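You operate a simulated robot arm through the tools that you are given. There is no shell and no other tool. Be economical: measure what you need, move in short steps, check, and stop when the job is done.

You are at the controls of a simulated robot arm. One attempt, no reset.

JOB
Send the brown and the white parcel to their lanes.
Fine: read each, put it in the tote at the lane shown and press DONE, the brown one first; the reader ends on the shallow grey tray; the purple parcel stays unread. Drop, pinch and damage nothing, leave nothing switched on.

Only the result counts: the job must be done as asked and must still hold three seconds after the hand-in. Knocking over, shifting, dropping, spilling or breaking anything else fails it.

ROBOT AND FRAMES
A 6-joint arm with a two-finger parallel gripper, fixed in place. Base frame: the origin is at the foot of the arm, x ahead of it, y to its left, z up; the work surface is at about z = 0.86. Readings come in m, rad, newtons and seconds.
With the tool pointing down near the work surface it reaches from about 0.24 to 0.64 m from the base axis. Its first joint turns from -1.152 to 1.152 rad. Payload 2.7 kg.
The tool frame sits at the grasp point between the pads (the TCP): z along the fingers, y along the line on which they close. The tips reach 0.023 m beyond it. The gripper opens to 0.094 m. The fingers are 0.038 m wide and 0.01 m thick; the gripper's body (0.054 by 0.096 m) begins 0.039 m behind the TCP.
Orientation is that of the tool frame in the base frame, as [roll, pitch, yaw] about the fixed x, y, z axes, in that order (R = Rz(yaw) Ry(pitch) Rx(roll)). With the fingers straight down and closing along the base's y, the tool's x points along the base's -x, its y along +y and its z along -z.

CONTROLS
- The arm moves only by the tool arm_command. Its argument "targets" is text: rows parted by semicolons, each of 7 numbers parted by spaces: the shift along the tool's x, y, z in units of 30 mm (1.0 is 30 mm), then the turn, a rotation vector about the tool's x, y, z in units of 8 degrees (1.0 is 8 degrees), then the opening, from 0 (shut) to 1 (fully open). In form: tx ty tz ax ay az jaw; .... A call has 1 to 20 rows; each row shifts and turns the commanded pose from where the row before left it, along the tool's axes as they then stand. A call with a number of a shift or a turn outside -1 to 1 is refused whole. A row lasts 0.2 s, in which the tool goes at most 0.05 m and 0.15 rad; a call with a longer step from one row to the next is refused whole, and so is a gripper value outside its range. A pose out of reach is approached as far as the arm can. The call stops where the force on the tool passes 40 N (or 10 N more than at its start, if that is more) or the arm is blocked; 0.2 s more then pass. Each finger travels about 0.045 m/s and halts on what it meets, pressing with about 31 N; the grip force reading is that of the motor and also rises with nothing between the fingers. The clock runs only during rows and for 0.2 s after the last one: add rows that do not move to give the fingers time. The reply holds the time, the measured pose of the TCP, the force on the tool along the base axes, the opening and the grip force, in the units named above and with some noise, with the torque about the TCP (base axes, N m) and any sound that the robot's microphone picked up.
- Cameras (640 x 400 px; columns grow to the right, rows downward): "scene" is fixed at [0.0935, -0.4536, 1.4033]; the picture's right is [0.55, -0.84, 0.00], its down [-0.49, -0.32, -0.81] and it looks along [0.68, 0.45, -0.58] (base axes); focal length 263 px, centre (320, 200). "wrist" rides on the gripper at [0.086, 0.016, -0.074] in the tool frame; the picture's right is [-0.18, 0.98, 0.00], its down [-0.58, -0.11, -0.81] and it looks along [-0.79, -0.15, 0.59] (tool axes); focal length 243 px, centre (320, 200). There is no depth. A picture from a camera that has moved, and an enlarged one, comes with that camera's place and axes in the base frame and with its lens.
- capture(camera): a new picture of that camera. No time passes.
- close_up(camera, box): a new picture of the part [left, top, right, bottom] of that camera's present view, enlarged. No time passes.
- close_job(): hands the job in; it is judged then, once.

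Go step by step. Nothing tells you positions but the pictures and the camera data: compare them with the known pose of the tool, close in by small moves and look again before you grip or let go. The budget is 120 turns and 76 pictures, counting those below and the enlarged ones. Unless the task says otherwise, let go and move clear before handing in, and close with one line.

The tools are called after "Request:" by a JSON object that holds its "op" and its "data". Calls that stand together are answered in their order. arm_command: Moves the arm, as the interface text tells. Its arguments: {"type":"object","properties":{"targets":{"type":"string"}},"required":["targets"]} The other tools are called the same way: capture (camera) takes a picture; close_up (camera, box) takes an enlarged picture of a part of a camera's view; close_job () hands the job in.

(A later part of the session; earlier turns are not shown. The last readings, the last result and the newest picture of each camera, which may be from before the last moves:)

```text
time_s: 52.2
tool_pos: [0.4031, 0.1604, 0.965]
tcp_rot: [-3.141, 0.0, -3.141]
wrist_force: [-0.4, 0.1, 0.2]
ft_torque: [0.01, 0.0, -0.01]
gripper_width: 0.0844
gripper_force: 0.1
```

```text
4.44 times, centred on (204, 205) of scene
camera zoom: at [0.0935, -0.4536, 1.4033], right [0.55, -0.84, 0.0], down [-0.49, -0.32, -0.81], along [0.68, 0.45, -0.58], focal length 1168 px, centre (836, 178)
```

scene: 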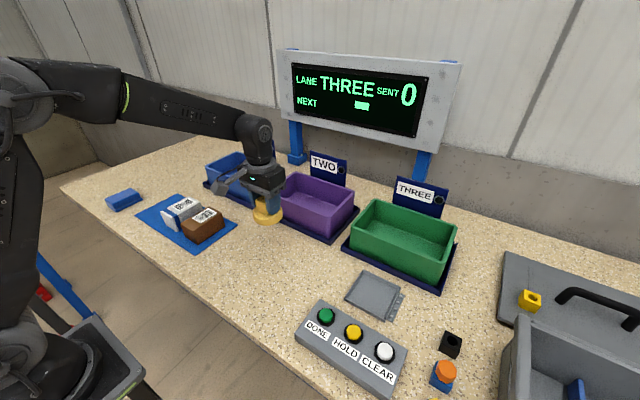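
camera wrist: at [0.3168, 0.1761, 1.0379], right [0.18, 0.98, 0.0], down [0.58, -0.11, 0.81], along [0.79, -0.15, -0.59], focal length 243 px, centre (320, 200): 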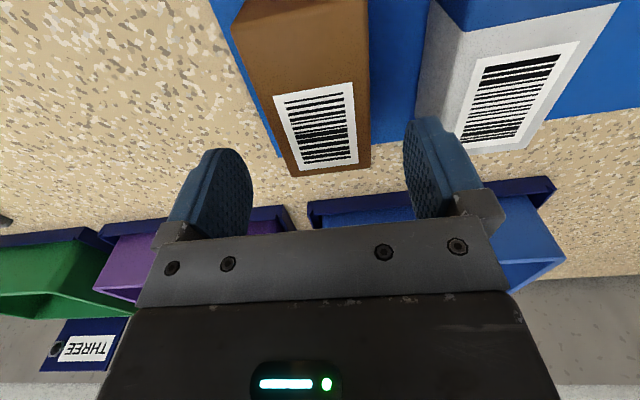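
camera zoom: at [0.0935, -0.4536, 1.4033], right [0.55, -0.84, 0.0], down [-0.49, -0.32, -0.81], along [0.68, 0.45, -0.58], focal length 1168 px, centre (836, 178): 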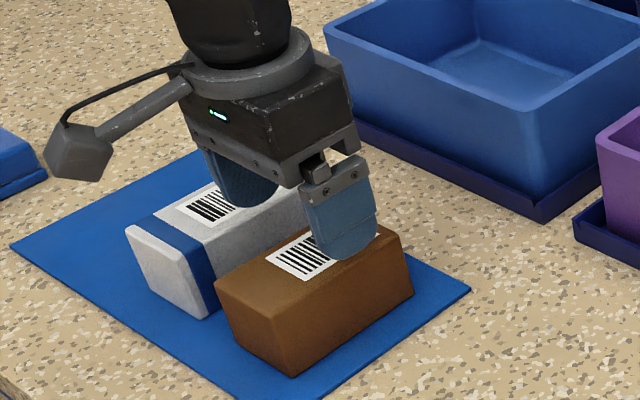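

The parcel is well centred, but the green THREE tote lies farther than the straight-down reach (its nearest usable spot is ~0.70 m out). I'll need an outward tilt; to keep the wrist camera clear of the tote wall I'll first raise and try turning the tool half round so the camera faces outward.

Request:
{"op": "arm_command", "data": {"targets": "0 0 -1 0 0 0 0.9;0 0 -1 0 0 0 0.9;0 0 -1 0 0 0 0.9;0 0 -1 0 0 0 0.9;0 0 -1 0 0 0 0.9;0 0 0 0 0 1 0.9;0 0 0 0 0 1 0.9;0 0 0 0 0 1 0.9;0 0 0 0 0 1 0.9;0 0 0 0 0 1 0.9;0 0 0 0 0 1 0.9;0 0 0 0 0 1 0.9;0 0 0 0 0 1 0.9;0 0 0 0 0 1 0.9;0 0 0 0 0 1 0.9;0 0 0 0 0 1 0.9"}}

Request:
{"op": "arm_command", "data": {"targets": "0 0 0 0 0 1 0.9;0 0 0 0 0 1 0.9;0 0 0 0 0 1 0.9;0 0 0 0 0 1 0.9;0 0 0 0 0 1 0.9;0 0 0 0 0 1 0.9;0 0 0 0 0 1 0.9;0 0 0 0 0 1 0.9;0 0 0 0 0 1 0.9;0 0 0 0 0 1 0.9;0 0 0 0 0 1 0.9;0 0 0 0 0 0.5 0.9"}}

```text
time_s: 55.6
tool_pos: [0.4032, 0.1616, 1.1137]
tcp_rot: [-3.14, 0.0, 1.604]
wrist_force: [-0.4, -0.7, -0.5]
ft_torque: [-0.04, 0.02, 0.0]
gripper_width: 0.0845
gripper_force: 0.0
```

```text
time_s: 58.2
tool_pos: [0.4398, -0.0931, 1.0999]
tcp_rot: [-3.126, -0.001, 0.019]
wrist_force: [-0.4, -0.5, 0.2]
ft_torque: [0.02, 0.0, 0.01]
gripper_width: 0.0845
gripper_force: 0.0
out of reach, approached as far as the arm can: row 8, 9, 10, 11, 12
```

Turning that way hits a wrist limit when the base points left, but it's allowed on the right side. I'll test empty-handed whether, tilted outward 24°, the tool can reach the green tote.

Request:
{"op": "arm_command", "data": {"targets": "0.667 0.986 0 0 0 0 0.9;0.667 0.986 0 0 0 0 0.9;0.667 0.986 0 0 0 0 0.9;0.667 0.986 0 0 0 0 0.9;0.667 0.986 0 0 0 0 0.9;0.667 0.986 0 0 0 0 0.9;0.667 0.986 0 0 0 0 0.9;0 0 0 0 1 0 0.9;0 0 0 0 1 0 0.9;0 0 0 0 1 0 0.9"}}

```text
time_s: 60.4
tool_pos: [0.5445, -0.275, 1.0909]
tcp_rot: [-3.14, -0.423, 0.002]
wrist_force: [-0.1, -0.4, -0.2]
ft_torque: [-0.01, -0.01, -0.01]
gripper_width: 0.0845
gripper_force: 0.1
out of reach, approached as far as the arm can: row 6, 7
```

Request:
{"op": "arm_command", "data": {"targets": "0.31 0.166 0.87 0 0 0 0.9;0.31 0.166 0.87 0 0 0 0.9;0.31 0.166 0.87 0 0 0 0.9;0.31 0.166 0.87 0 0 0 0.9;0.31 0.166 0.87 0 0 0 0.9"}}

Request:
{"op": "capture", "data": {"camera": "scene"}}

```text
time_s: 61.6
tool_pos: [0.6326, -0.2947, 0.9888]
tcp_rot: [3.141, -0.42, -0.002]
wrist_force: [-0.3, -0.3, 0.1]
ft_torque: [0.0, -0.02, 0.0]
gripper_width: 0.0845
gripper_force: 0.1
out of reach, approached as far as the arm can: row 5
```

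```text
33 pictures are left
```

scene: 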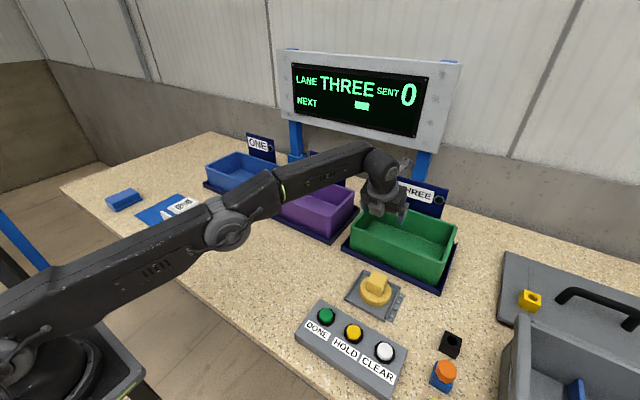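

It reaches (0.633, -0.295) at z 0.99 with 24° tilt – close to what I need. A look at where that is relative to the tote walls.

Request:
{"op": "close_up", "data": {"camera": "scene", "box": [330, 150, 470, 290]}}

Request:
{"op": "capture", "data": {"camera": "wrist"}}

```text
2.86 times, centred on (400, 220) of scene
camera zoom: at [0.0935, -0.4536, 1.4033], right [0.55, -0.84, 0.0], down [-0.49, -0.32, -0.81], along [0.68, 0.45, -0.58], focal length 751 px, centre (91, 143)
```

zoom: 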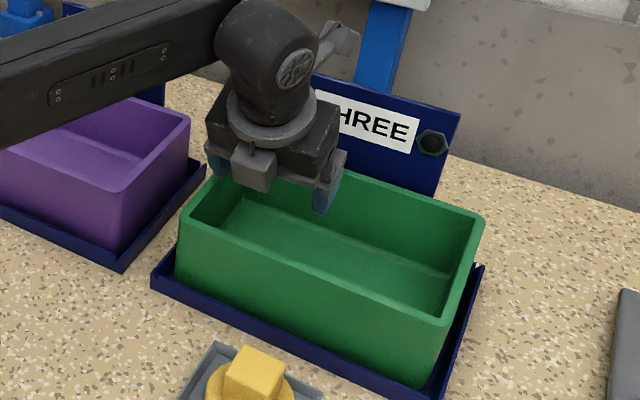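

```text
31 pictures are left
camera wrist: at [0.6828, -0.3118, 1.0899], right [-0.17, -0.98, -0.08], down [-0.86, 0.11, 0.5], along [-0.48, 0.15, -0.86], focal length 243 px, centre (320, 200)
```

wrist: 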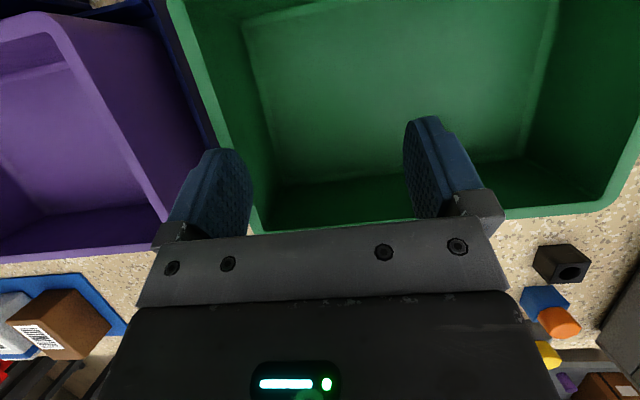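

This wrist view shows the tote interior well (inner near wall x≈0.58, left wall y≈-0.243), and there's something purple far lower right. A closer look at that.

Request:
{"op": "close_up", "data": {"camera": "wrist", "box": [510, 320, 640, 400]}}

```text
4.92 times, centred on (575, 360) of wrist
camera zoom: at [0.6828, -0.3118, 1.0899], right [-0.17, -0.98, -0.08], down [-0.86, 0.11, 0.5], along [-0.48, 0.15, -0.86], focal length 1194 px, centre (-935, -588)
```

zoom: 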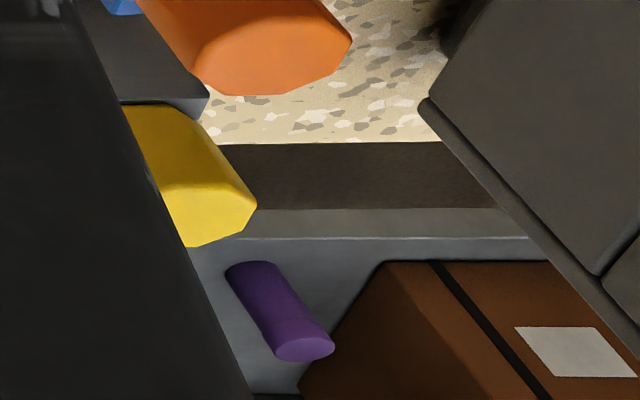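

Just items below the bench edge, no parcel. Now I back out, untilt and turn the tool back for the pick-up.

Request:
{"op": "arm_command", "data": {"targets": "-0.335 0 -0.88 0 0 0 0.9;-0.335 0 -0.88 0 0 0 0.9;-0.335 0 -0.88 0 0 0 0.9;-0.335 0 -0.88 0 0 0 0.9;-0.335 0 -0.88 0 0 0 0.9;0 0 0 0 -1 0 0.9;0 0 0 0 -1 0 0.9;0 0 0 0 -1 0 0.9;0 0 0 0 0 -1 0.9;0 0 0 0 0 -1 0.9;0 0 0 0 0 -1 0.9;0 0 0 0 0 -1 0.9;0 0 0 0 0 -1 0.9;0 0 0 0 0 -1 0.9;0 0 0 0 0 -1 0.9;0 0 0 0 0 -1 0.9;0 0 0 0 0 -1 0.9;0 0 0 0 0 -1 0.9;0 0 0 0 0 -1 0.9"}}

Request:
{"op": "arm_command", "data": {"targets": "0 0 0 0 0 -1 0.9;0 0 0 0 0 -1 0.9;0 0 0 0 0 -1 0.9;0 0 0 0 0 -1 0.9;0 0 0 0 0 -1 0.9;0 0 0 0 0 -1 0.9;0 0 0 0 0 -1 0.9;0 0 0 0 0 -1 0.9;0 0 0 0 0 -1 0.9;0 0 0 0 0 -1 0.9;0 0 0 0 0 -1 0.9;0 0 0 0 0 -0.5 0.9"}}

```text
time_s: 65.6
tool_pos: [0.5312, -0.2959, 1.09]
tcp_rot: [3.139, -0.001, 1.538]
wrist_force: [0.9, 1.0, -0.4]
ft_torque: [0.02, 0.01, 0.0]
gripper_width: 0.0847
gripper_force: 0.0
```

```text
time_s: 68.2
tool_pos: [0.5312, -0.2951, 1.0905]
tcp_rot: [3.14, 0.0, -3.138]
wrist_force: [0.3, 1.1, 0.3]
ft_torque: [0.0, -0.02, 0.0]
gripper_width: 0.0845
gripper_force: 0.1
```

Request:
{"op": "arm_command", "data": {"targets": "0.269 0.948 0.083 0 0 0 0.9;0.269 0.948 0.083 0 0 0 0.9;0.269 0.948 0.083 0 0 0 0.9;0.269 0.948 0.083 0 0 0 0.9;0.269 0.948 0.083 0 0 0 0.9;0.269 0.948 0.083 0 0 0 0.9;0.269 0.948 0.083 0 0 0 0.9;0.269 0.948 0.083 0 0 0 0.9;0.269 0.948 0.083 0 0 0 0.9;0.269 0.948 0.083 0 0 0 0.9;0.269 0.948 0.083 0 0 0 0.9;0.269 0.948 0.083 0 0 0 0.9;0.269 0.948 0.083 0 0 0 0.9;0.269 0.948 0.083 0 0 0 0.9;0.269 0.948 0.083 0 0 0 0.9;0.269 0.948 0.083 0 0 0 0.9;0 0 0 0 1 0 0.9;0 0 0 0 1 0 0.9;0 0 0 0 1 0 0.9;0 0 0 0 0.5 0 0.9"}}

```text
time_s: 72.4
tool_pos: [0.4023, 0.1586, 1.0488]
tcp_rot: [-3.14, -0.49, -3.141]
wrist_force: [-1.4, 0.1, 0.2]
ft_torque: [0.0, -0.01, -0.01]
gripper_width: 0.085
gripper_force: 0.0
```

Tilted and over the brown parcel. Descend vertically to z≈0.93 and check clearances.

Request:
{"op": "arm_command", "data": {"targets": "-0.47 0.06 0.88 0 0 0 0.9;-0.47 0 0.88 0 0 0 0.9;-0.47 0 0.88 0 0 0 0.9;-0.42 0 0.79 0 0 0 0.9;0 0 0 0 0 0 0.9"}}

Request:
{"op": "capture", "data": {"camera": "wrist"}}

Request:
{"op": "close_up", "data": {"camera": "scene", "box": [170, 160, 238, 250]}}

```text
time_s: 73.6
tool_pos: [0.4041, 0.1581, 0.9343]
tcp_rot: [3.14, -0.488, -3.138]
wrist_force: [-0.3, 0.7, -0.4]
ft_torque: [0.0, 0.0, -0.01]
gripper_width: 0.0849
gripper_force: 0.0
```

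```text
29 pictures are left
camera wrist: at [0.362, 0.174, 1.0403], right [0.16, 0.98, -0.09], down [0.89, -0.11, 0.44], along [0.42, -0.15, -0.89], focal length 243 px, centre (320, 200)
```

wrist: 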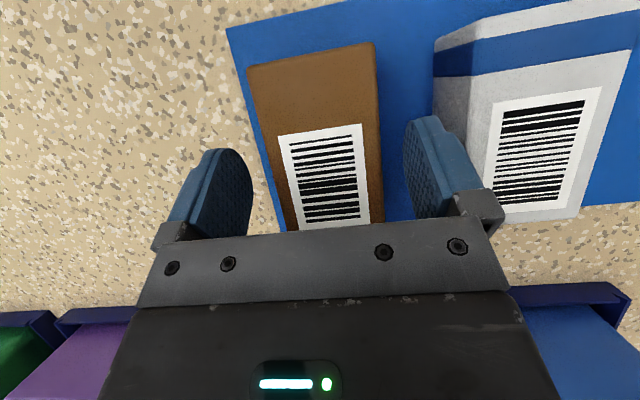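

```text
4.44 times, centred on (204, 205) of scene
camera zoom: at [0.0935, -0.4536, 1.4033], right [0.55, -0.84, 0.0], down [-0.49, -0.32, -0.81], along [0.68, 0.45, -0.58], focal length 1168 px, centre (836, 178)
```

zoom: 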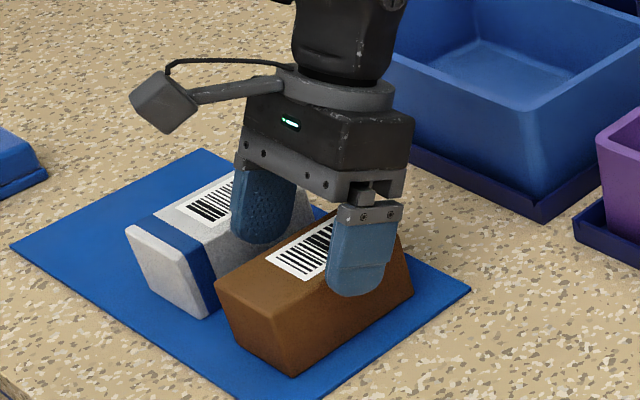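

Centred: the brown parcel spans x 0.349–0.452, y 0.129–0.190. Descend to z≈0.897 and close.

Request:
{"op": "arm_command", "data": {"targets": "-0.2 0.03 0.45 0 0 0 0.9;-0.2 0 0.4 0 0 0 0.9;-0.11 0 0.27 0 0 0 0.9;0 0 0 0 0 0 0.9"}}

Request:
{"op": "arm_command", "data": {"targets": "0 0 0 0 0 0 0.75;0 0 0 0 0 0 0.6;0 0 0 0 0 0 0.4;0 0 0 0 0 0 0.2;0 0 0 0 0 0 0.2;0 0 0 0 0 0 0.2"}}

Request:
{"op": "close_up", "data": {"camera": "scene", "box": [170, 160, 238, 250]}}

```text
time_s: 74.6
tool_pos: [0.3983, 0.1631, 0.8965]
tcp_rot: [3.141, -0.489, -3.14]
wrist_force: [-0.6, -0.9, 1.6]
ft_torque: [0.0, -0.06, -0.03]
gripper_width: 0.0845
gripper_force: 0.0
```

```text
time_s: 76.0
tool_pos: [0.3994, 0.1619, 0.8982]
tcp_rot: [3.141, -0.49, -3.141]
wrist_force: [1.8, -3.7, 2.9]
ft_torque: [-0.19, 0.05, 0.07]
gripper_width: 0.0596
gripper_force: 30.5
```

```text
4.44 times, centred on (204, 205) of scene
camera zoom: at [0.0935, -0.4537, 1.4033], right [0.55, -0.84, 0.0], down [-0.49, -0.32, -0.81], along [0.68, 0.45, -0.58], focal length 1168 px, centre (836, 178)
```

zoom: 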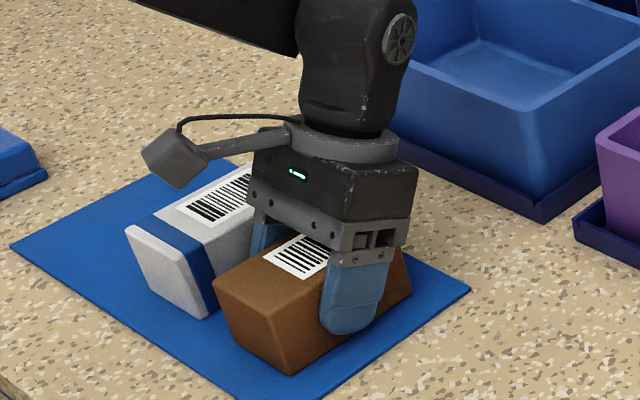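

Gripped at 59.6 mm. Lift slowly.

Request:
{"op": "arm_command", "data": {"targets": "0.05 0 -0.09 0 0 0 0;0.09 0 -0.18 0 0 0 0;0.14 0 -0.26 0 0 0 0;0.14 0 -0.26 0 0 0 0;0.19 0 -0.35 0 0 0 0;0.19 0 -0.35 0 0 0 0;0.1 0 -0.2 0 0 0 0"}}

Request:
{"op": "close_up", "data": {"camera": "scene", "box": [150, 140, 254, 250]}}

```text
time_s: 77.6
tool_pos: [0.3984, 0.1615, 0.9553]
tcp_rot: [3.141, -0.488, -3.141]
wrist_force: [0.1, -0.2, -1.8]
ft_torque: [0.04, 0.01, 0.01]
gripper_width: 0.06
gripper_force: 31.0
```

```text
3.64 times, centred on (202, 195) of scene
camera zoom: at [0.0935, -0.4536, 1.4033], right [0.55, -0.84, 0.0], down [-0.49, -0.32, -0.81], along [0.68, 0.45, -0.58], focal length 956 px, centre (749, 218)
```

zoom: 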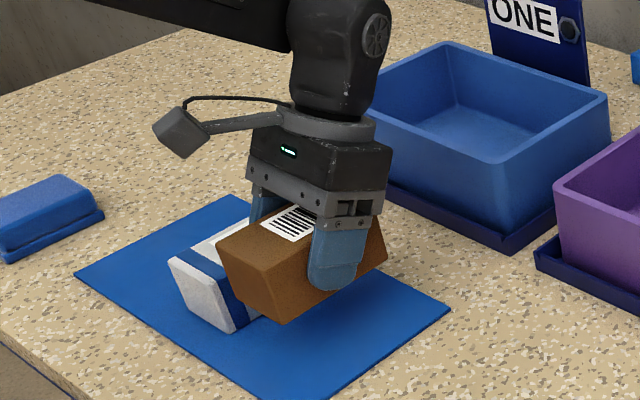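

Brown is held level. Carry it up and right, gently.

Request:
{"op": "arm_command", "data": {"targets": "0.036 -0.3 -0.107 0 0 0 0;0.061 -0.5 -0.178 0 0 0 0;0.078 -0.64 -0.228 0 0 0 0;0.078 -0.64 -0.228 0 0 0 0;0.078 -0.64 -0.228 0 0 0 0;0.078 -0.64 -0.228 0 0 0 0;0.078 -0.64 -0.228 0 0 0 0;0.078 -0.64 -0.228 0 0 0 0;0.078 -0.64 -0.228 0 0 0 0;0.078 -0.64 -0.228 0 0 0 0;0.078 -0.64 -0.228 0 0 0 0;0.078 -0.64 -0.228 0 0 0 0;0.078 -0.64 -0.228 0 0 0 0;0.078 -0.64 -0.228 0 0 0 0;0.078 -0.64 -0.228 0 0 0 0;0.078 -0.64 -0.228 0 0 0 0;0.078 -0.64 -0.228 0 0 0 0;0.078 -0.64 -0.228 0 0 0 0;0.078 -0.64 -0.228 0 0 0 0;0.049 -0.4 -0.142 0 0 0 0"}}

```text
time_s: 81.8
tool_pos: [0.4229, -0.2025, 1.0861]
tcp_rot: [3.14, -0.489, -3.14]
wrist_force: [0.0, 1.2, -1.8]
ft_torque: [0.01, -0.02, -0.03]
gripper_width: 0.0599
gripper_force: 31.7
```

Now turn half round about the vertical, in two gentle stages.

Request:
{"op": "arm_command", "data": {"targets": "0 0 0 -0.2 0 0.38 0;0 0 0 -0.422 0 0.795 0;0 0 0 -0.422 0 0.795 0;0 0 0 -0.422 0 0.795 0;0 0 0 -0.422 0 0.795 0;0 0 0 -0.422 0 0.795 0;0 0 0 -0.422 0 0.795 0;0 0 0 -0.422 0 0.795 0;0 0 0 -0.422 0 0.795 0;0 0 0 -0.422 0 0.795 0;0 0 0 -0.422 0 0.795 0;0 0 0 -0.422 0 0.795 0;0 0 0 -0.422 0 0.795 0;0 0 0 -0.2 0 0.38 0"}}

Request:
{"op": "capture", "data": {"camera": "scene"}}

```text
time_s: 84.8
tool_pos: [0.4214, -0.2034, 1.0866]
tcp_rot: [3.141, -0.489, 1.513]
wrist_force: [0.0, 0.7, -1.5]
ft_torque: [-0.02, 0.04, 0.02]
gripper_width: 0.0596
gripper_force: 30.7
```

```text
25 pictures are left
```

scene: 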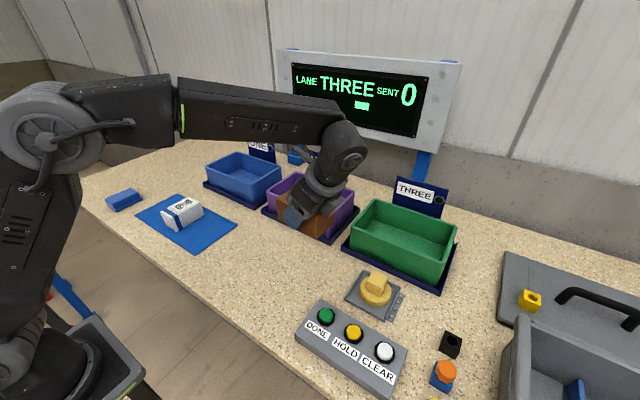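

Request:
{"op": "arm_command", "data": {"targets": "0 0 0 -0.23 0 0.44 0;0 0 0 -0.422 0 0.795 0;0 0 0 -0.422 0 0.795 0;0 0 0 -0.422 0 0.795 0;0 0 0 -0.422 0 0.795 0;0 0 0 -0.422 0 0.795 0;0 0 0 -0.422 0 0.795 0;0 0 0 -0.422 0 0.795 0;0 0 0 -0.422 0 0.795 0;0 0 0 -0.422 0 0.795 0;0 0 0 -0.422 0 0.795 0;0 0 0 -0.422 0 0.795 0;0 0 0 -0.21 0 0.39 0"}}

```text
time_s: 87.6
tool_pos: [0.4221, -0.201, 1.0887]
tcp_rot: [-3.141, -0.487, -0.002]
wrist_force: [0.0, 0.6, -1.7]
ft_torque: [0.04, -0.02, 0.05]
gripper_width: 0.0597
gripper_force: 31.1
```

Turned, still firm. Move toward the tote, staying above the rim.

Request:
{"op": "arm_command", "data": {"targets": "0.155 0.15 0.218 0 0 0 0;0.31 0.3 0.436 0 0 0 0;0.31 0.3 0.436 0 0 0 0;0.31 0.3 0.436 0 0 0 0;0.31 0.3 0.436 0 0 0 0;0.31 0.3 0.436 0 0 0 0;0.31 0.3 0.436 0 0 0 0;0.31 0.3 0.436 0 0 0 0;0.31 0.3 0.436 0 0 0 0;0.31 0.3 0.436 0 0 0 0;0.31 0.3 0.436 0 0 0 0;0.155 0.15 0.218 0 0 0 0"}}

Request:
{"op": "arm_command", "data": {"targets": "0.2 0 0.1 0 0 0 0;0.4 0 0.21 0 0 0 0;0.4 0 0.21 0 0 0 0;0.4 0 0.21 0 0 0 0;0.4 0 0.21 0 0 0 0;0.2 0 0.1 0 0 0 0"}}

Request:
{"op": "close_up", "data": {"camera": "scene", "box": [330, 150, 470, 290]}}

```text
time_s: 90.2
tool_pos: [0.5812, -0.3016, 1.0099]
tcp_rot: [-3.141, -0.487, -0.001]
wrist_force: [0.9, -0.8, -1.4]
ft_torque: [0.01, 0.02, 0.02]
gripper_width: 0.06
gripper_force: 30.4
```

```text
time_s: 91.6
tool_pos: [0.6389, -0.2984, 1.0086]
tcp_rot: [-3.141, -0.487, -0.001]
wrist_force: [0.4, -0.1, -0.6]
ft_torque: [0.04, -0.01, -0.02]
gripper_width: 0.0599
gripper_force: 31.1
out of reach, approached as far as the arm can: row 6
```

```text
2.86 times, centred on (400, 220) of scene
camera zoom: at [0.0935, -0.4536, 1.4033], right [0.55, -0.84, 0.0], down [-0.49, -0.32, -0.81], along [0.68, 0.45, -0.58], focal length 751 px, centre (91, 143)
```

zoom: 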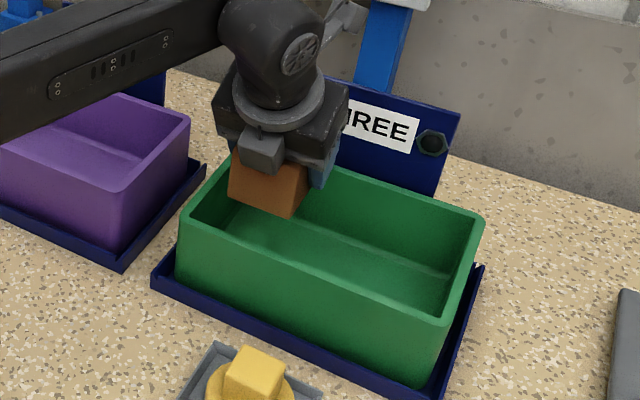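

It fits: above the tote at (0.639, -0.298). Lower to rim level, easing outward slightly, and check.

Request:
{"op": "arm_command", "data": {"targets": "-0.1 0.03 0.22 0 0 0 0;-0.16 0.05 0.38 0 0 0 0;-0.16 0.03 0.38 0 0 0 0;-0.05 0 0.12 0 0 0 0;0 0 0 0 0 0 0"}}

Request:
{"op": "capture", "data": {"camera": "wrist"}}

Request:
{"op": "close_up", "data": {"camera": "scene", "box": [350, 180, 430, 240]}}

```text
time_s: 92.8
tool_pos: [0.645, -0.301, 0.9702]
tcp_rot: [-3.141, -0.488, -0.002]
wrist_force: [0.2, 0.4, -1.3]
ft_torque: [0.01, 0.01, 0.01]
gripper_width: 0.0599
gripper_force: 31.4
```

```text
23 pictures are left
camera wrist: at [0.6865, -0.3183, 1.0765], right [-0.16, -0.98, -0.09], down [-0.89, 0.11, 0.44], along [-0.42, 0.15, -0.89], focal length 243 px, centre (320, 200)
```

wrist: 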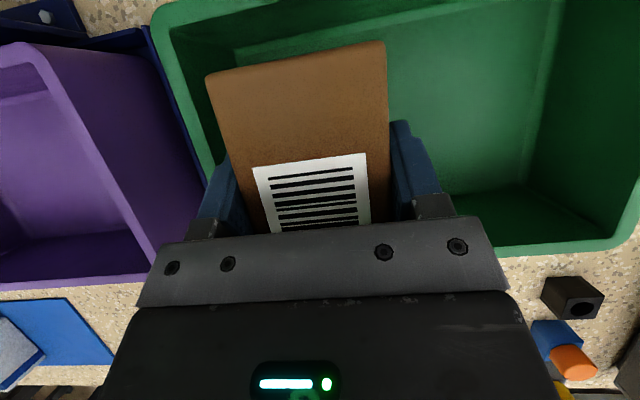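

```text
6.67 times, centred on (390, 210) of scene
camera zoom: at [0.0935, -0.4536, 1.4033], right [0.55, -0.84, 0.0], down [-0.49, -0.32, -0.81], along [0.68, 0.45, -0.58], focal length 1753 px, centre (-147, 133)
```

zoom: 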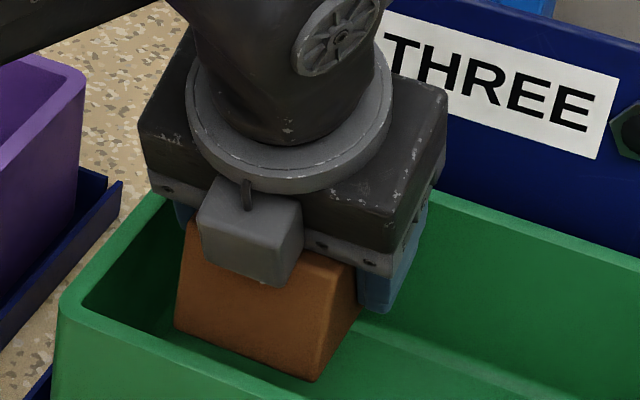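

Clearances: ~12 mm to the near wall, ~10+ mm to the left. Lower to just above the floor.

Request:
{"op": "arm_command", "data": {"targets": "-0.12 0.05 0.22 0 0 0 0;-0.18 0.05 0.36 0 0 0 0;-0.18 0 0.36 0 0 0 0;-0.18 0 0.36 0 0 0 0;-0.12 0 0.22 0 0 0 0;0 0 0 0 0 0 0"}}

Request:
{"op": "arm_command", "data": {"targets": "-0.023 0 0.044 0 0 0 0;-0.023 0 0.044 0 0 0 0;0 0 0 0 0 0 0"}}

```text
time_s: 94.2
tool_pos: [0.6448, -0.3024, 0.921]
tcp_rot: [3.14, -0.489, 0.002]
wrist_force: [1.4, 0.7, 1.2]
ft_torque: [-0.04, 0.14, -0.02]
gripper_width: 0.06
gripper_force: 30.5
```

```text
time_s: 95.0
tool_pos: [0.6447, -0.3033, 0.9186]
tcp_rot: [-3.141, -0.489, -0.001]
wrist_force: [3.4, 1.0, 3.0]
ft_torque: [-0.07, 0.38, 0.0]
gripper_width: 0.0598
gripper_force: 30.6
```

There's a slight contact. I look before going on.

Request:
{"op": "close_up", "data": {"camera": "scene", "box": [350, 180, 430, 250]}}

Request:
{"op": "capture", "data": {"camera": "wrist"}}

```text
5.71 times, centred on (390, 215) of scene
camera zoom: at [0.0935, -0.4536, 1.4033], right [0.55, -0.84, 0.0], down [-0.49, -0.32, -0.81], along [0.68, 0.45, -0.58], focal length 1502 px, centre (-80, 114)
```

zoom: 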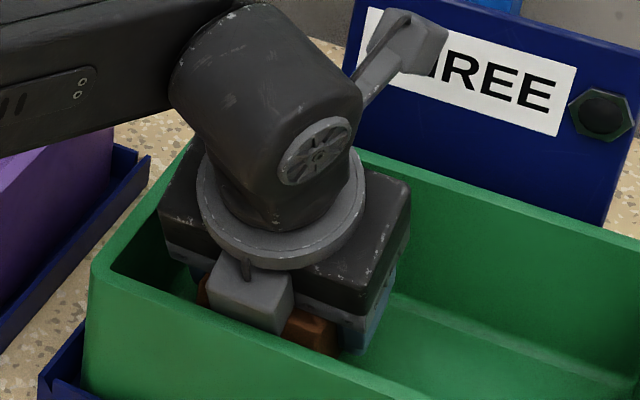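

```text
20 pictures are left
camera wrist: at [0.6868, -0.3207, 1.023], right [-0.16, -0.98, -0.09], down [-0.89, 0.11, 0.44], along [-0.42, 0.15, -0.89], focal length 243 px, centre (320, 200)
```

wrist: 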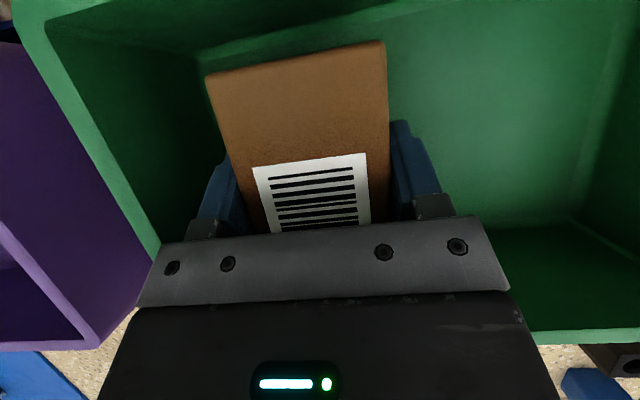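

A small box on the back of the gripper is close to the near rim – likely the contact. I'll raise a little, shift 12 mm outward, then lower again.

Request:
{"op": "arm_command", "data": {"targets": "0.07 0 -0.13 0 0 0 0;0.12 0 0.06 0 0 0 0;0.12 0 0.06 0 0 0 0;0.12 0 0.06 0 0 0 0;0 0 0 0 0 0 0"}}

```text
time_s: 96.2
tool_pos: [0.6483, -0.3017, 0.9226]
tcp_rot: [-3.141, -0.488, 0.0]
wrist_force: [0.7, -0.6, -2.2]
ft_torque: [0.01, 0.01, -0.02]
gripper_width: 0.0596
gripper_force: 31.4
out of reach, approached as far as the arm can: row 3, 4
```

No contact here, but at reach limit. Turning the tool 8° toward the radial direction gains a few mm; then I push outward and lower.

Request:
{"op": "arm_command", "data": {"targets": "0 0 0 -0.235 0 0.44 0;0 0 0 -0.235 0 0.44 0;0.09 0 0.047 0 0 0 0;0.09 0 0.047 0 0 0 0;0 0 0 0 0 0 0"}}

Request:
{"op": "arm_command", "data": {"targets": "-0.04 0 0.1 0 0 0 0;-0.04 0 0.1 0 0 0 0;0 0 0 0 0 0 0"}}

```text
time_s: 97.4
tool_pos: [0.6531, -0.3025, 0.9244]
tcp_rot: [3.14, -0.488, -0.14]
wrist_force: [0.0, 0.0, -1.5]
ft_torque: [-0.03, 0.0, 0.02]
gripper_width: 0.0596
gripper_force: 31.2
```

```text
time_s: 98.2
tool_pos: [0.6524, -0.3022, 0.9156]
tcp_rot: [-3.141, -0.487, -0.14]
wrist_force: [0.5, 0.3, -1.1]
ft_torque: [-0.01, 0.0, 0.02]
gripper_width: 0.0598
gripper_force: 31.0
```

Free of contact at z=0.916. Continue down in 2 mm steps.

Request:
{"op": "arm_command", "data": {"targets": "-0.02 0 0.06 0 0 0 0;-0.02 0 0.06 0 0 0 0;0 0 0 0 0 0 0"}}

Request:
{"op": "arm_command", "data": {"targets": "-0.02 0 0.05 0 0 0 0;0 0 0 0 0 0 0"}}

Request:
{"op": "arm_command", "data": {"targets": "-0.02 0 0.05 0 0 0 0;0 0 0 0 0 0 0"}}

```text
time_s: 99.0
tool_pos: [0.6524, -0.3026, 0.9107]
tcp_rot: [-3.141, -0.49, -0.14]
wrist_force: [0.0, 0.2, -1.8]
ft_torque: [0.02, -0.01, -0.01]
gripper_width: 0.0597
gripper_force: 30.9
```

```text
time_s: 99.6
tool_pos: [0.6527, -0.3032, 0.9103]
tcp_rot: [3.141, -0.489, -0.141]
wrist_force: [-0.7, -0.3, -1.6]
ft_torque: [-0.01, -0.04, -0.01]
gripper_width: 0.0597
gripper_force: 30.5
```

```text
time_s: 100.2
tool_pos: [0.6525, -0.3022, 0.9078]
tcp_rot: [3.141, -0.489, -0.14]
wrist_force: [-0.3, -0.6, -3.0]
ft_torque: [-0.01, 0.0, -0.01]
gripper_width: 0.0598
gripper_force: 30.4
```

Request:
{"op": "arm_command", "data": {"targets": "-0.02 0 0.05 0 0 0 0;0 0 0 0 0 0 0"}}

Request:
{"op": "arm_command", "data": {"targets": "-0.02 0 0.05 0 0 0 0;0 0 0 0 0 0 0"}}

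Request:
{"op": "arm_command", "data": {"targets": "-0.02 0 0.05 0 0 0 0;0 0 0 0 0 0 0"}}

```text
time_s: 100.8
tool_pos: [0.6528, -0.3019, 0.9093]
tcp_rot: [-3.14, -0.489, -0.14]
wrist_force: [-0.1, 0.0, -1.6]
ft_torque: [-0.01, -0.01, -0.02]
gripper_width: 0.0597
gripper_force: 30.9
out of reach, approached as far as the arm can: row 1
```

```text
time_s: 101.4
tool_pos: [0.6531, -0.3028, 0.9066]
tcp_rot: [-3.141, -0.488, -0.14]
wrist_force: [-0.7, -1.4, -1.3]
ft_torque: [-0.02, 0.01, 0.01]
gripper_width: 0.0596
gripper_force: 30.7
```

```text
time_s: 102.0
tool_pos: [0.6538, -0.3014, 0.906]
tcp_rot: [-3.141, -0.489, -0.139]
wrist_force: [-0.1, 1.3, -2.0]
ft_torque: [-0.02, 0.01, 0.02]
gripper_width: 0.0595
gripper_force: 31.2
```

Request:
{"op": "arm_command", "data": {"targets": "-0.04 0 0.055 0 0 0 0;0 0 0 0 0 0 0"}}

Request:
{"op": "arm_command", "data": {"targets": "-0.04 0 0.055 0 0 0 0;0 0 0 0 0 0 0"}}

Request:
{"op": "arm_command", "data": {"targets": "-0.04 0 0.055 0 0 0 0;0 0 0 0 0 0 0"}}

```text
time_s: 102.6
tool_pos: [0.653, -0.302, 0.9037]
tcp_rot: [3.141, -0.488, -0.14]
wrist_force: [1.4, -0.3, -0.9]
ft_torque: [0.0, 0.08, 0.05]
gripper_width: 0.0599
gripper_force: 30.7
```

```text
time_s: 103.2
tool_pos: [0.6529, -0.303, 0.9033]
tcp_rot: [3.139, -0.489, -0.138]
wrist_force: [3.8, -0.3, 3.4]
ft_torque: [0.0, 0.53, 0.04]
gripper_width: 0.06
gripper_force: 30.5
```

```text
time_s: 103.8
tool_pos: [0.6531, -0.3028, 0.902]
tcp_rot: [3.14, -0.493, -0.14]
wrist_force: [6.1, -1.2, 11.5]
ft_torque: [0.14, 0.79, 0.05]
gripper_width: 0.0595
gripper_force: 31.3
```

Force of ~11 N upward suggests the floor (with light rim contact behind). A quick look before releasing.

Request:
{"op": "close_up", "data": {"camera": "scene", "box": [350, 190, 430, 250]}}

Request:
{"op": "close_up", "data": {"camera": "wrist", "box": [100, 0, 580, 300]}}

```text
6.67 times, centred on (390, 220) of scene
camera zoom: at [0.0934, -0.4535, 1.4033], right [0.55, -0.84, 0.0], down [-0.49, -0.32, -0.81], along [0.68, 0.45, -0.58], focal length 1753 px, centre (-147, 67)
```

zoom: 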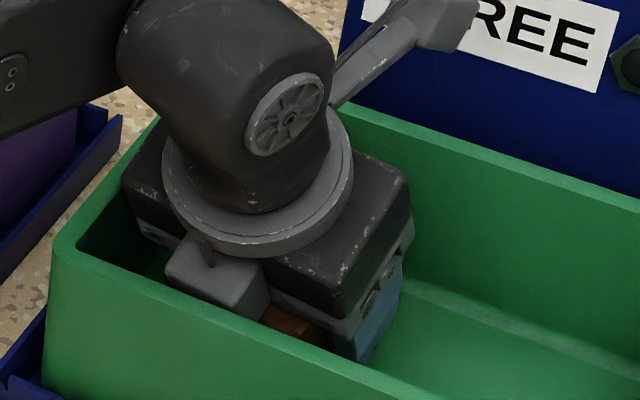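

```text
1.33 times, centred on (340, 150) of wrist
camera zoom: at [0.6924, -0.3247, 1.0077], right [-0.3, -0.95, -0.09], down [-0.87, 0.23, 0.44], along [-0.39, 0.2, -0.9], focal length 324 px, centre (293, 267)
```

zoom: 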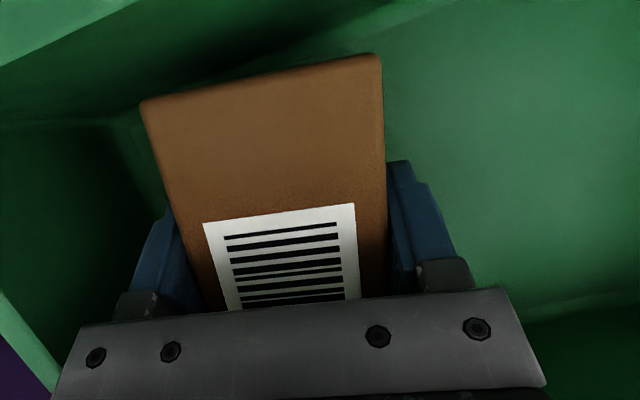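

Seated in the tote. Release slightly and rise straight out.

Request:
{"op": "arm_command", "data": {"targets": "0.01 0 -0.02 0 0 0 0.6;0 0 0 0 0 0 0.7;0 0 0 0 0 0 0.76;0 0 0 0 0 0 0.76;0 0 0 0 0 0 0.76;0.07 0 -0.18 0 0 0 0.76;0.07 0 -0.26 0 0 0 0.76;0.07 0 -0.36 0 0 0 0.76;0.07 0 -0.46 0 0 0 0.76;0 0 -0.6 0 0 0 0.76;-0.2 0 -0.8 0 0 0 0.76;-0.3 0 -0.8 0 0 0 0.76;-0.3 0 -0.8 0 0 0 0.76"}}

Request:
{"op": "capture", "data": {"camera": "scene"}}

```text
time_s: 106.6
tool_pos: [0.6309, -0.3196, 1.0142]
tcp_rot: [3.141, -0.487, -0.14]
wrist_force: [-0.3, 1.2, 0.4]
ft_torque: [-0.01, -0.01, 0.03]
gripper_width: 0.0714
gripper_force: 0.0
out of reach, approached as far as the arm can: row 8, 9, 10, 11, 12, 13
```

```text
17 pictures are left
```

scene: 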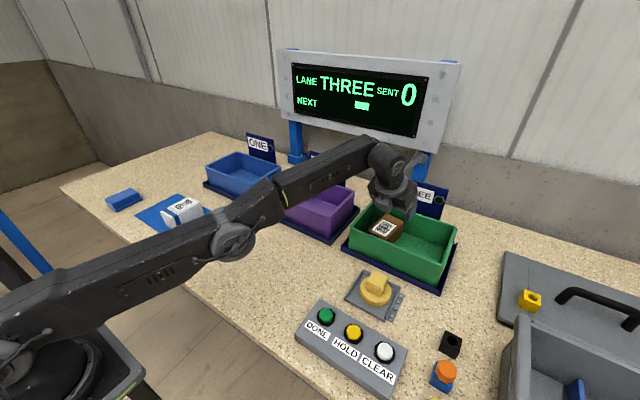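

Brown lies flat in the green tote. I back away, untilt and turn the tool back.

Request:
{"op": "arm_command", "data": {"targets": "-0.52 0 -0.73 0 0 0 0.5;-0.52 0 -0.73 0 0 0 0.5;-0.52 0 -0.73 0 0 0 0.5;-0.52 0 -0.73 0 0 0 0.5;-0.52 0 -0.73 0 0 0 0.5;0 0 0 0 -1 0 0;0 0 0 0 -1 0 0;0 0 0 0 -1 0 0;0 0 0 0 -0.5 0 0;0 0 0 0 0 -1 0;0 0 0 0 0 -1 0;0 0 0 0 0 -1 0;0 0 0 0 0 -1 0;0 0 0 0 0 -1 0;0 0 0 0 0 -1 0;0 0 0 0 0 -1 0;0 0 0 0 0 -1 0;0 0 0 0 0 -1 0;0 0 0 0 0 -1 0;0 0 0 0 0 -1 0"}}

Request:
{"op": "arm_command", "data": {"targets": "0 0 0 0 0 -1 0;0 0 0 0 0 -1 0;0 0 0 0 0 -1 0;0 0 0 0 0 -1 0;0 0 0 0 0 -1 0;0 0 0 0 0 -1 0;0 0 0 0 0 -1 0;0 0 0 0 0 -1 0;0 0 0 0 0 -1 0;0 0 0 0 0 -1 0;0 0 0 0 0 -1 0;0 0 0 0 0 -1 0;0 0 0 0 0 -0.5 0"}}

```text
time_s: 110.8
tool_pos: [0.5157, -0.3147, 1.0806]
tcp_rot: [3.142, 0.0, 1.401]
wrist_force: [-0.9, 0.2, -0.7]
ft_torque: [0.01, -0.03, 0.04]
gripper_width: 0.0001
gripper_force: 31.0
out of reach, approached as far as the arm can: row 1, 2, 3, 4, 5, 6, 7, 8, 9
```

```text
time_s: 113.6
tool_pos: [0.5162, -0.3146, 1.0813]
tcp_rot: [3.141, 0.0, -3.139]
wrist_force: [1.3, 0.2, -0.1]
ft_torque: [-0.01, -0.01, -0.03]
gripper_width: 0.0001
gripper_force: 30.7
```

Now toward the DONE button; I stop short above it to measure.

Request:
{"op": "arm_command", "data": {"targets": "0.859 0.061 0.335 0 0 0 0;0.859 0.061 0.335 0 0 0 0;0.859 0.061 0.335 0 0 0 0;0.859 0.061 0.335 0 0 0 0;0.859 0.061 0.335 0 0 0 0;0.859 0.061 0.335 0 0 0 0;0.859 0.061 0.335 0 0 0 0;0.859 0.061 0.335 0 0 0 0"}}

Request:
{"op": "capture", "data": {"camera": "wrist"}}

```text
time_s: 115.4
tool_pos: [0.3075, -0.2991, 1.0011]
tcp_rot: [3.142, 0.002, 3.141]
wrist_force: [0.4, 0.5, -0.1]
ft_torque: [0.0, 0.02, -0.02]
gripper_width: 0.0
gripper_force: 31.0
```

```text
16 pictures are left
camera wrist: at [0.2221, -0.284, 1.0742], right [0.18, 0.98, 0.0], down [0.58, -0.11, 0.81], along [0.79, -0.15, -0.59], focal length 243 px, centre (320, 200)
```

wrist: 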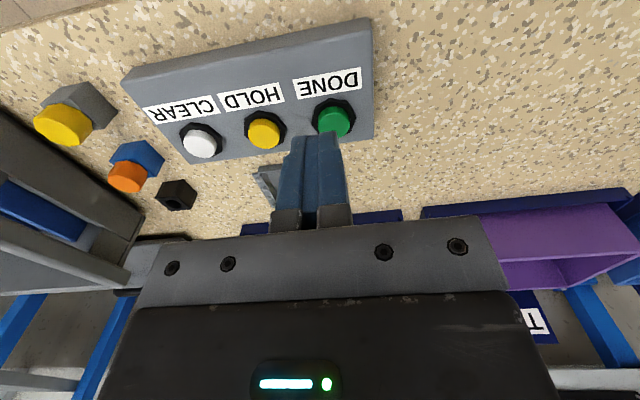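

DONE's top is at about (0.346, -0.297, ~0.905). Move over it with closed fingers and lower, stopping above, then press in small steps.

Request:
{"op": "arm_command", "data": {"targets": "-0.64 0.03 0.3 0 0 0 0;-0.64 0.03 0.5 0 0 0 0;0 0 0.8 0 0 0 0;0 0 0.2 0 0 0 0;0 0 0 0 0 0 0"}}

Request:
{"op": "close_up", "data": {"camera": "scene", "box": [290, 250, 390, 340]}}

```text
time_s: 116.6
tool_pos: [0.3495, -0.299, 0.9462]
tcp_rot: [-3.141, -0.001, 3.142]
wrist_force: [0.1, -0.2, 0.7]
ft_torque: [0.01, -0.01, 0.01]
gripper_width: 0.0
gripper_force: 31.4
```

```text
4.44 times, centred on (340, 295) of scene
camera zoom: at [0.0935, -0.4536, 1.4033], right [0.55, -0.84, 0.0], down [-0.49, -0.32, -0.81], along [0.68, 0.45, -0.58], focal length 1168 px, centre (231, -222)
```

zoom: 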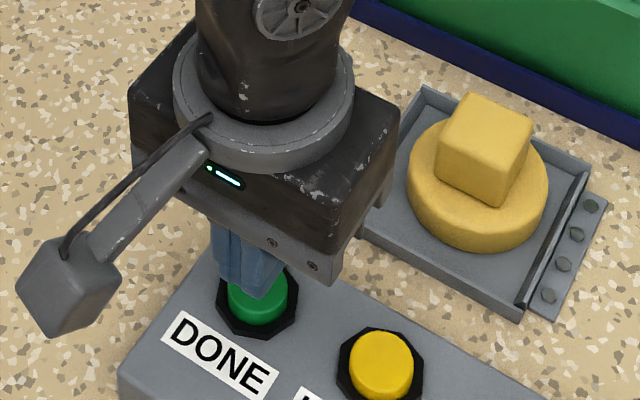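

Aligned with the button. Lower toward contact.

Request:
{"op": "arm_command", "data": {"targets": "0 0 0.2 0 0 0 0;0 0 0.15 0 0 0 0;0 0 0.1 0 0 0 0"}}

Request:
{"op": "arm_command", "data": {"targets": "0 0 0.06 0 0 0 0;0 0 0.06 0 0 0 0"}}

```text
time_s: 117.4
tool_pos: [0.3492, -0.2978, 0.9317]
tcp_rot: [-3.141, 0.0, -3.14]
wrist_force: [0.4, -0.3, -0.3]
ft_torque: [0.01, 0.03, -0.04]
gripper_width: 0.0001
gripper_force: 31.0
```

```text
time_s: 118.0
tool_pos: [0.3495, -0.2994, 0.93]
tcp_rot: [3.141, 0.001, 3.141]
wrist_force: [-0.5, 0.5, -0.3]
ft_torque: [-0.01, 0.03, -0.01]
gripper_width: 0.0
gripper_force: 30.4
```

Request:
{"op": "arm_command", "data": {"targets": "0 0 0.07 0 0 0 0;0 0 0.07 0 0 0 0"}}

Request:
{"op": "arm_command", "data": {"targets": "0 0 0.07 0 0 0 0;0 0 0.07 0 0 0 0"}}

```text
time_s: 118.6
tool_pos: [0.3488, -0.2987, 0.925]
tcp_rot: [3.141, -0.001, -3.141]
wrist_force: [-0.3, -0.4, -0.3]
ft_torque: [0.02, 0.01, -0.02]
gripper_width: 0.0
gripper_force: 31.1
```

```text
time_s: 119.2
tool_pos: [0.3492, -0.2978, 0.9217]
tcp_rot: [-3.141, 0.0, 3.141]
wrist_force: [-0.3, -0.4, 1.7]
ft_torque: [-0.04, 0.02, 0.02]
gripper_width: 0.0001
gripper_force: 31.1
heard: click
```

A click was heard. I lift off and read the display.

Request:
{"op": "arm_command", "data": {"targets": "0 0 -0.5 0 0 0 0;0 0 -1 0 0 0 0;0 0 -1 0 0 0 0.9;0 0 -1 0 0 0 0.9"}}

Request:
{"op": "capture", "data": {"camera": "scene"}}

```text
time_s: 120.2
tool_pos: [0.3461, -0.2996, 1.026]
tcp_rot: [3.14, -0.002, -3.142]
wrist_force: [-0.8, 0.4, 0.0]
ft_torque: [-0.02, -0.01, -0.01]
gripper_width: 0.0507
gripper_force: 0.0
```

```text
14 pictures are left
```

scene: 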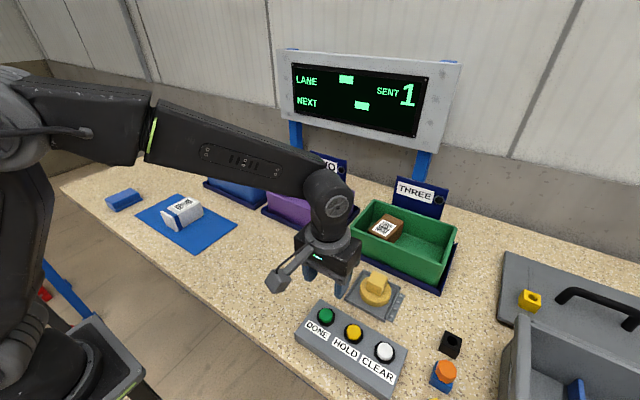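

SENT 1. Back to the reader: move over its handle, descend and grip.

Request:
{"op": "arm_command", "data": {"targets": "-0.87 -0.343 0 0 0 0 0.9;-0.87 -0.343 0 0 0 0 0.9;-0.87 -0.343 0 0 0 0 0.9;-0.87 -0.343 0 0 0 0 0.9;-0.87 -0.343 0 0 0 0 0.9;0 0 0 0 0 0 0.9;0 0 1 0 0 0 0.9;0 0 1 0 0 0 0.9;0 0 0.7 0 0 0 0.9;0 0 0 0 0 0 0.9"}}

Request:
{"op": "close_up", "data": {"camera": "wrist", "box": [140, 0, 540, 250]}}

```text
time_s: 122.4
tool_pos: [0.4796, -0.3509, 0.9443]
tcp_rot: [-3.141, -0.001, 3.14]
wrist_force: [0.2, -0.2, 0.0]
ft_torque: [-0.01, 0.02, 0.01]
gripper_width: 0.0846
gripper_force: 0.1
```

```text
1.60 times, centred on (340, 125) of wrist
camera zoom: at [0.3921, -0.3345, 1.0177], right [0.18, 0.98, 0.0], down [0.58, -0.11, 0.81], along [0.79, -0.15, -0.59], focal length 388 px, centre (288, 320)
```

zoom: 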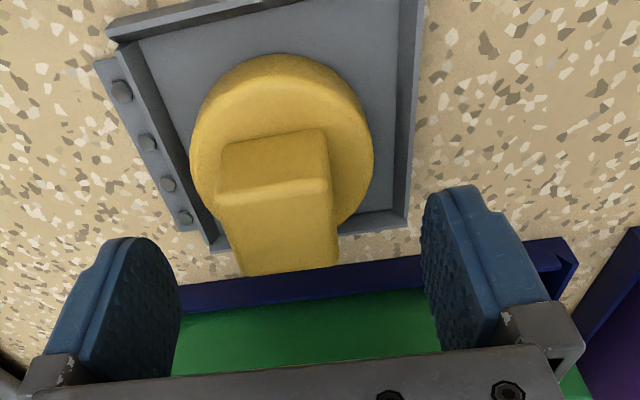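

Aligned. Descend and grip.

Request:
{"op": "arm_command", "data": {"targets": "0.1 -0.05 0.5 0 0 0 0.9;0 0 0.4 0 0 0 0.9;0 0 0.17 0 0 0 0.9;0 0 0 0 0 0 0.5;0 0 0 0 0 0 0.3;0 0 0 0 0 0 0;0 0 0 0 0 0 0;0 0 0 0 0 0 0;0 0 0 0 0 0 0;0 0 0 0 0 0 0"}}

Request:
{"op": "arm_command", "data": {"targets": "0 0 -0.05 0 0 0 0;0 0 -0.05 0 0 0 0;0 0 -0.1 0 0 0 0;0 0 -0.1 0 0 0 0;0 0 -0.15 0 0 0 0;0 0 -0.2 0 0 0 0;0 0 -0.3 0 0 0 0;0 0 -0.4 0 0 0 0;0 0 -0.5 0 0 0 0;0 0 -0.5 0 0 0 0;0 0 -0.5 0 0 0 0;0 0 -0.5 0 0 0 0;0 0 -0.5 0 0 0 0;0 0 -0.3 0 0 0 0"}}

```text
time_s: 124.6
tool_pos: [0.4765, -0.3539, 0.9121]
tcp_rot: [-3.142, -0.002, 3.141]
wrist_force: [0.3, -0.3, 0.7]
ft_torque: [0.01, 0.01, -0.01]
gripper_width: 0.0376
gripper_force: 30.5
```

```text
time_s: 127.6
tool_pos: [0.4772, -0.3514, 1.0382]
tcp_rot: [-3.14, 0.001, -3.141]
wrist_force: [0.7, 0.5, -2.1]
ft_torque: [-0.02, -0.01, -0.02]
gripper_width: 0.0376
gripper_force: 30.9
```

Reader held. Carry it to the white parcel; its barcode I triangulate at about (0.406, 0.261), top z ≈ 0.92.

Request:
{"op": "arm_command", "data": {"targets": "0.04 0.3 0 0 0 0 0;0.06 0.5 0 0 0 0 0;0.07 0.6 0 0 0 0 0;0.07 0.6 0 0 0 0 0;0.07 0.6 0 0 0 0 0;0.07 0.6 0 0 0 0 0;0.07 0.6 0 0 0 0 0;0.07 0.6 0 0 0 0 0;0.07 0.6 0 0 0 0 0;0.07 0.6 0 0 0 0 0;0.07 0.6 0 0 0 0 0;0.07 0.6 0 0 0 0 0;0.07 0.6 0 0 0 0 0;0.07 0.6 0 0 0 0 0;0.07 0.6 0 0 0 0 0;0.07 0.6 0 0 0 0 0;0.07 0.6 0 0 0 0 0;0.05 0.4 0 0 0 0 0"}}

Request:
{"op": "arm_command", "data": {"targets": "0.04 0.3 0 0 0 0 0;0.06 0.5 0 0 0 0 0;0.07 0.6 0 0 0 0 0;0.07 0.6 0 0 0 0 0;0.07 0.6 0 0 0 0 0;0.07 0.6 0 0 0 0 0;0.07 0.6 0 0 0 0 0;0.07 0.6 0 0 0 0 0;0.07 0.6 0 0 0 0 0;0.07 0.6 0 0 0 0 0;0.07 0.6 0 0 0 0 0;0.07 0.6 0 0 0 0 0;0.07 0.6 0 0 0 0 0;0.07 0.6 0 0 0 0 0;0.07 0.6 0 0 0 0 0;0.07 0.6 0 0 0 0 0;0.07 0.6 0 0 0 0 0;0.05 0.4 0 0 0 0 0"}}

Request:
{"op": "arm_command", "data": {"targets": "0 0 0.2 0 0 0 0;0 0 0.4 0 0 0 0;0 0 0.4 0 0 0 0;0 0 0.4 0 0 0 0;0 0 0.2 0 0 0 0;0 0 0.1 0 0 0 0;0 0 0 0 0 0 0;0 0 0 0 0 0 0"}}

Request:
{"op": "close_up", "data": {"camera": "scene", "box": [140, 50, 440, 250]}}

```text
time_s: 131.4
tool_pos: [0.4409, -0.0445, 1.0358]
tcp_rot: [3.141, -0.002, 3.141]
wrist_force: [0.7, 0.1, -0.8]
ft_torque: [-0.01, 0.04, 0.0]
gripper_width: 0.0376
gripper_force: 30.7
```

```text
time_s: 135.2
tool_pos: [0.4051, 0.2609, 1.0386]
tcp_rot: [3.14, -0.002, -3.14]
wrist_force: [0.5, 0.3, -0.9]
ft_torque: [-0.02, 0.03, -0.01]
gripper_width: 0.0375
gripper_force: 30.8
```

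```text
time_s: 137.0
tool_pos: [0.4044, 0.2596, 0.986]
tcp_rot: [3.141, 0.0, -3.14]
wrist_force: [0.8, 0.3, -0.4]
ft_torque: [0.03, -0.02, -0.01]
gripper_width: 0.0377
gripper_force: 30.9
```

```text
2.00 times, centred on (290, 150) of scene
camera zoom: at [0.0935, -0.4536, 1.4033], right [0.55, -0.84, 0.0], down [-0.49, -0.32, -0.81], along [0.68, 0.45, -0.58], focal length 526 px, centre (380, 300)
```

zoom: 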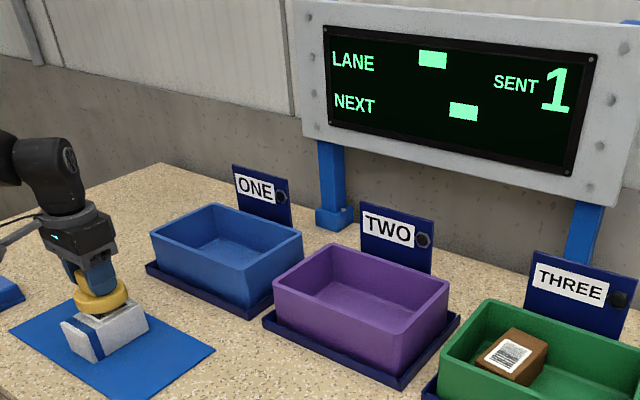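

Not yet read; lower further, carefully.

Request:
{"op": "arm_command", "data": {"targets": "0 0 0.12 0 0 0 0;0 0 0.12 0 0 0 0;0 0 0.08 0 0 0 0;0 0 0 0 0 0 0;0 0 0 0 0 0 0"}}

Request:
{"op": "arm_command", "data": {"targets": "0 0 0.08 0 0 0 0;0 0 0.06 0 0 0 0;0 0 0 0 0 0 0;0 0 0 0 0 0 0;0 0 0 0 0 0 0"}}

Request:
{"op": "close_up", "data": {"camera": "scene", "box": [140, 50, 440, 250]}}

```text
time_s: 138.2
tool_pos: [0.4043, 0.262, 0.9763]
tcp_rot: [3.141, 0.001, -3.141]
wrist_force: [0.7, -0.2, -1.0]
ft_torque: [-0.03, 0.03, 0.05]
gripper_width: 0.0376
gripper_force: 31.2
```

```text
time_s: 139.4
tool_pos: [0.4051, 0.2608, 0.9719]
tcp_rot: [3.141, 0.001, -3.141]
wrist_force: [-0.1, -0.6, -1.5]
ft_torque: [0.0, 0.04, 0.0]
gripper_width: 0.0374
gripper_force: 30.7
```

```text
2.00 times, centred on (290, 150) of scene
camera zoom: at [0.0935, -0.4536, 1.4033], right [0.55, -0.84, 0.0], down [-0.49, -0.32, -0.81], along [0.68, 0.45, -0.58], focal length 526 px, centre (380, 300)
```

zoom: 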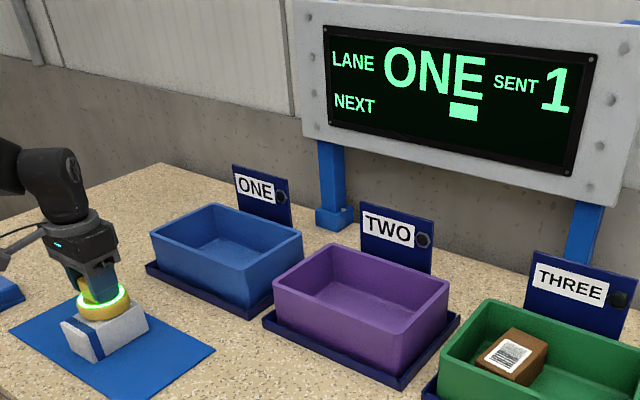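

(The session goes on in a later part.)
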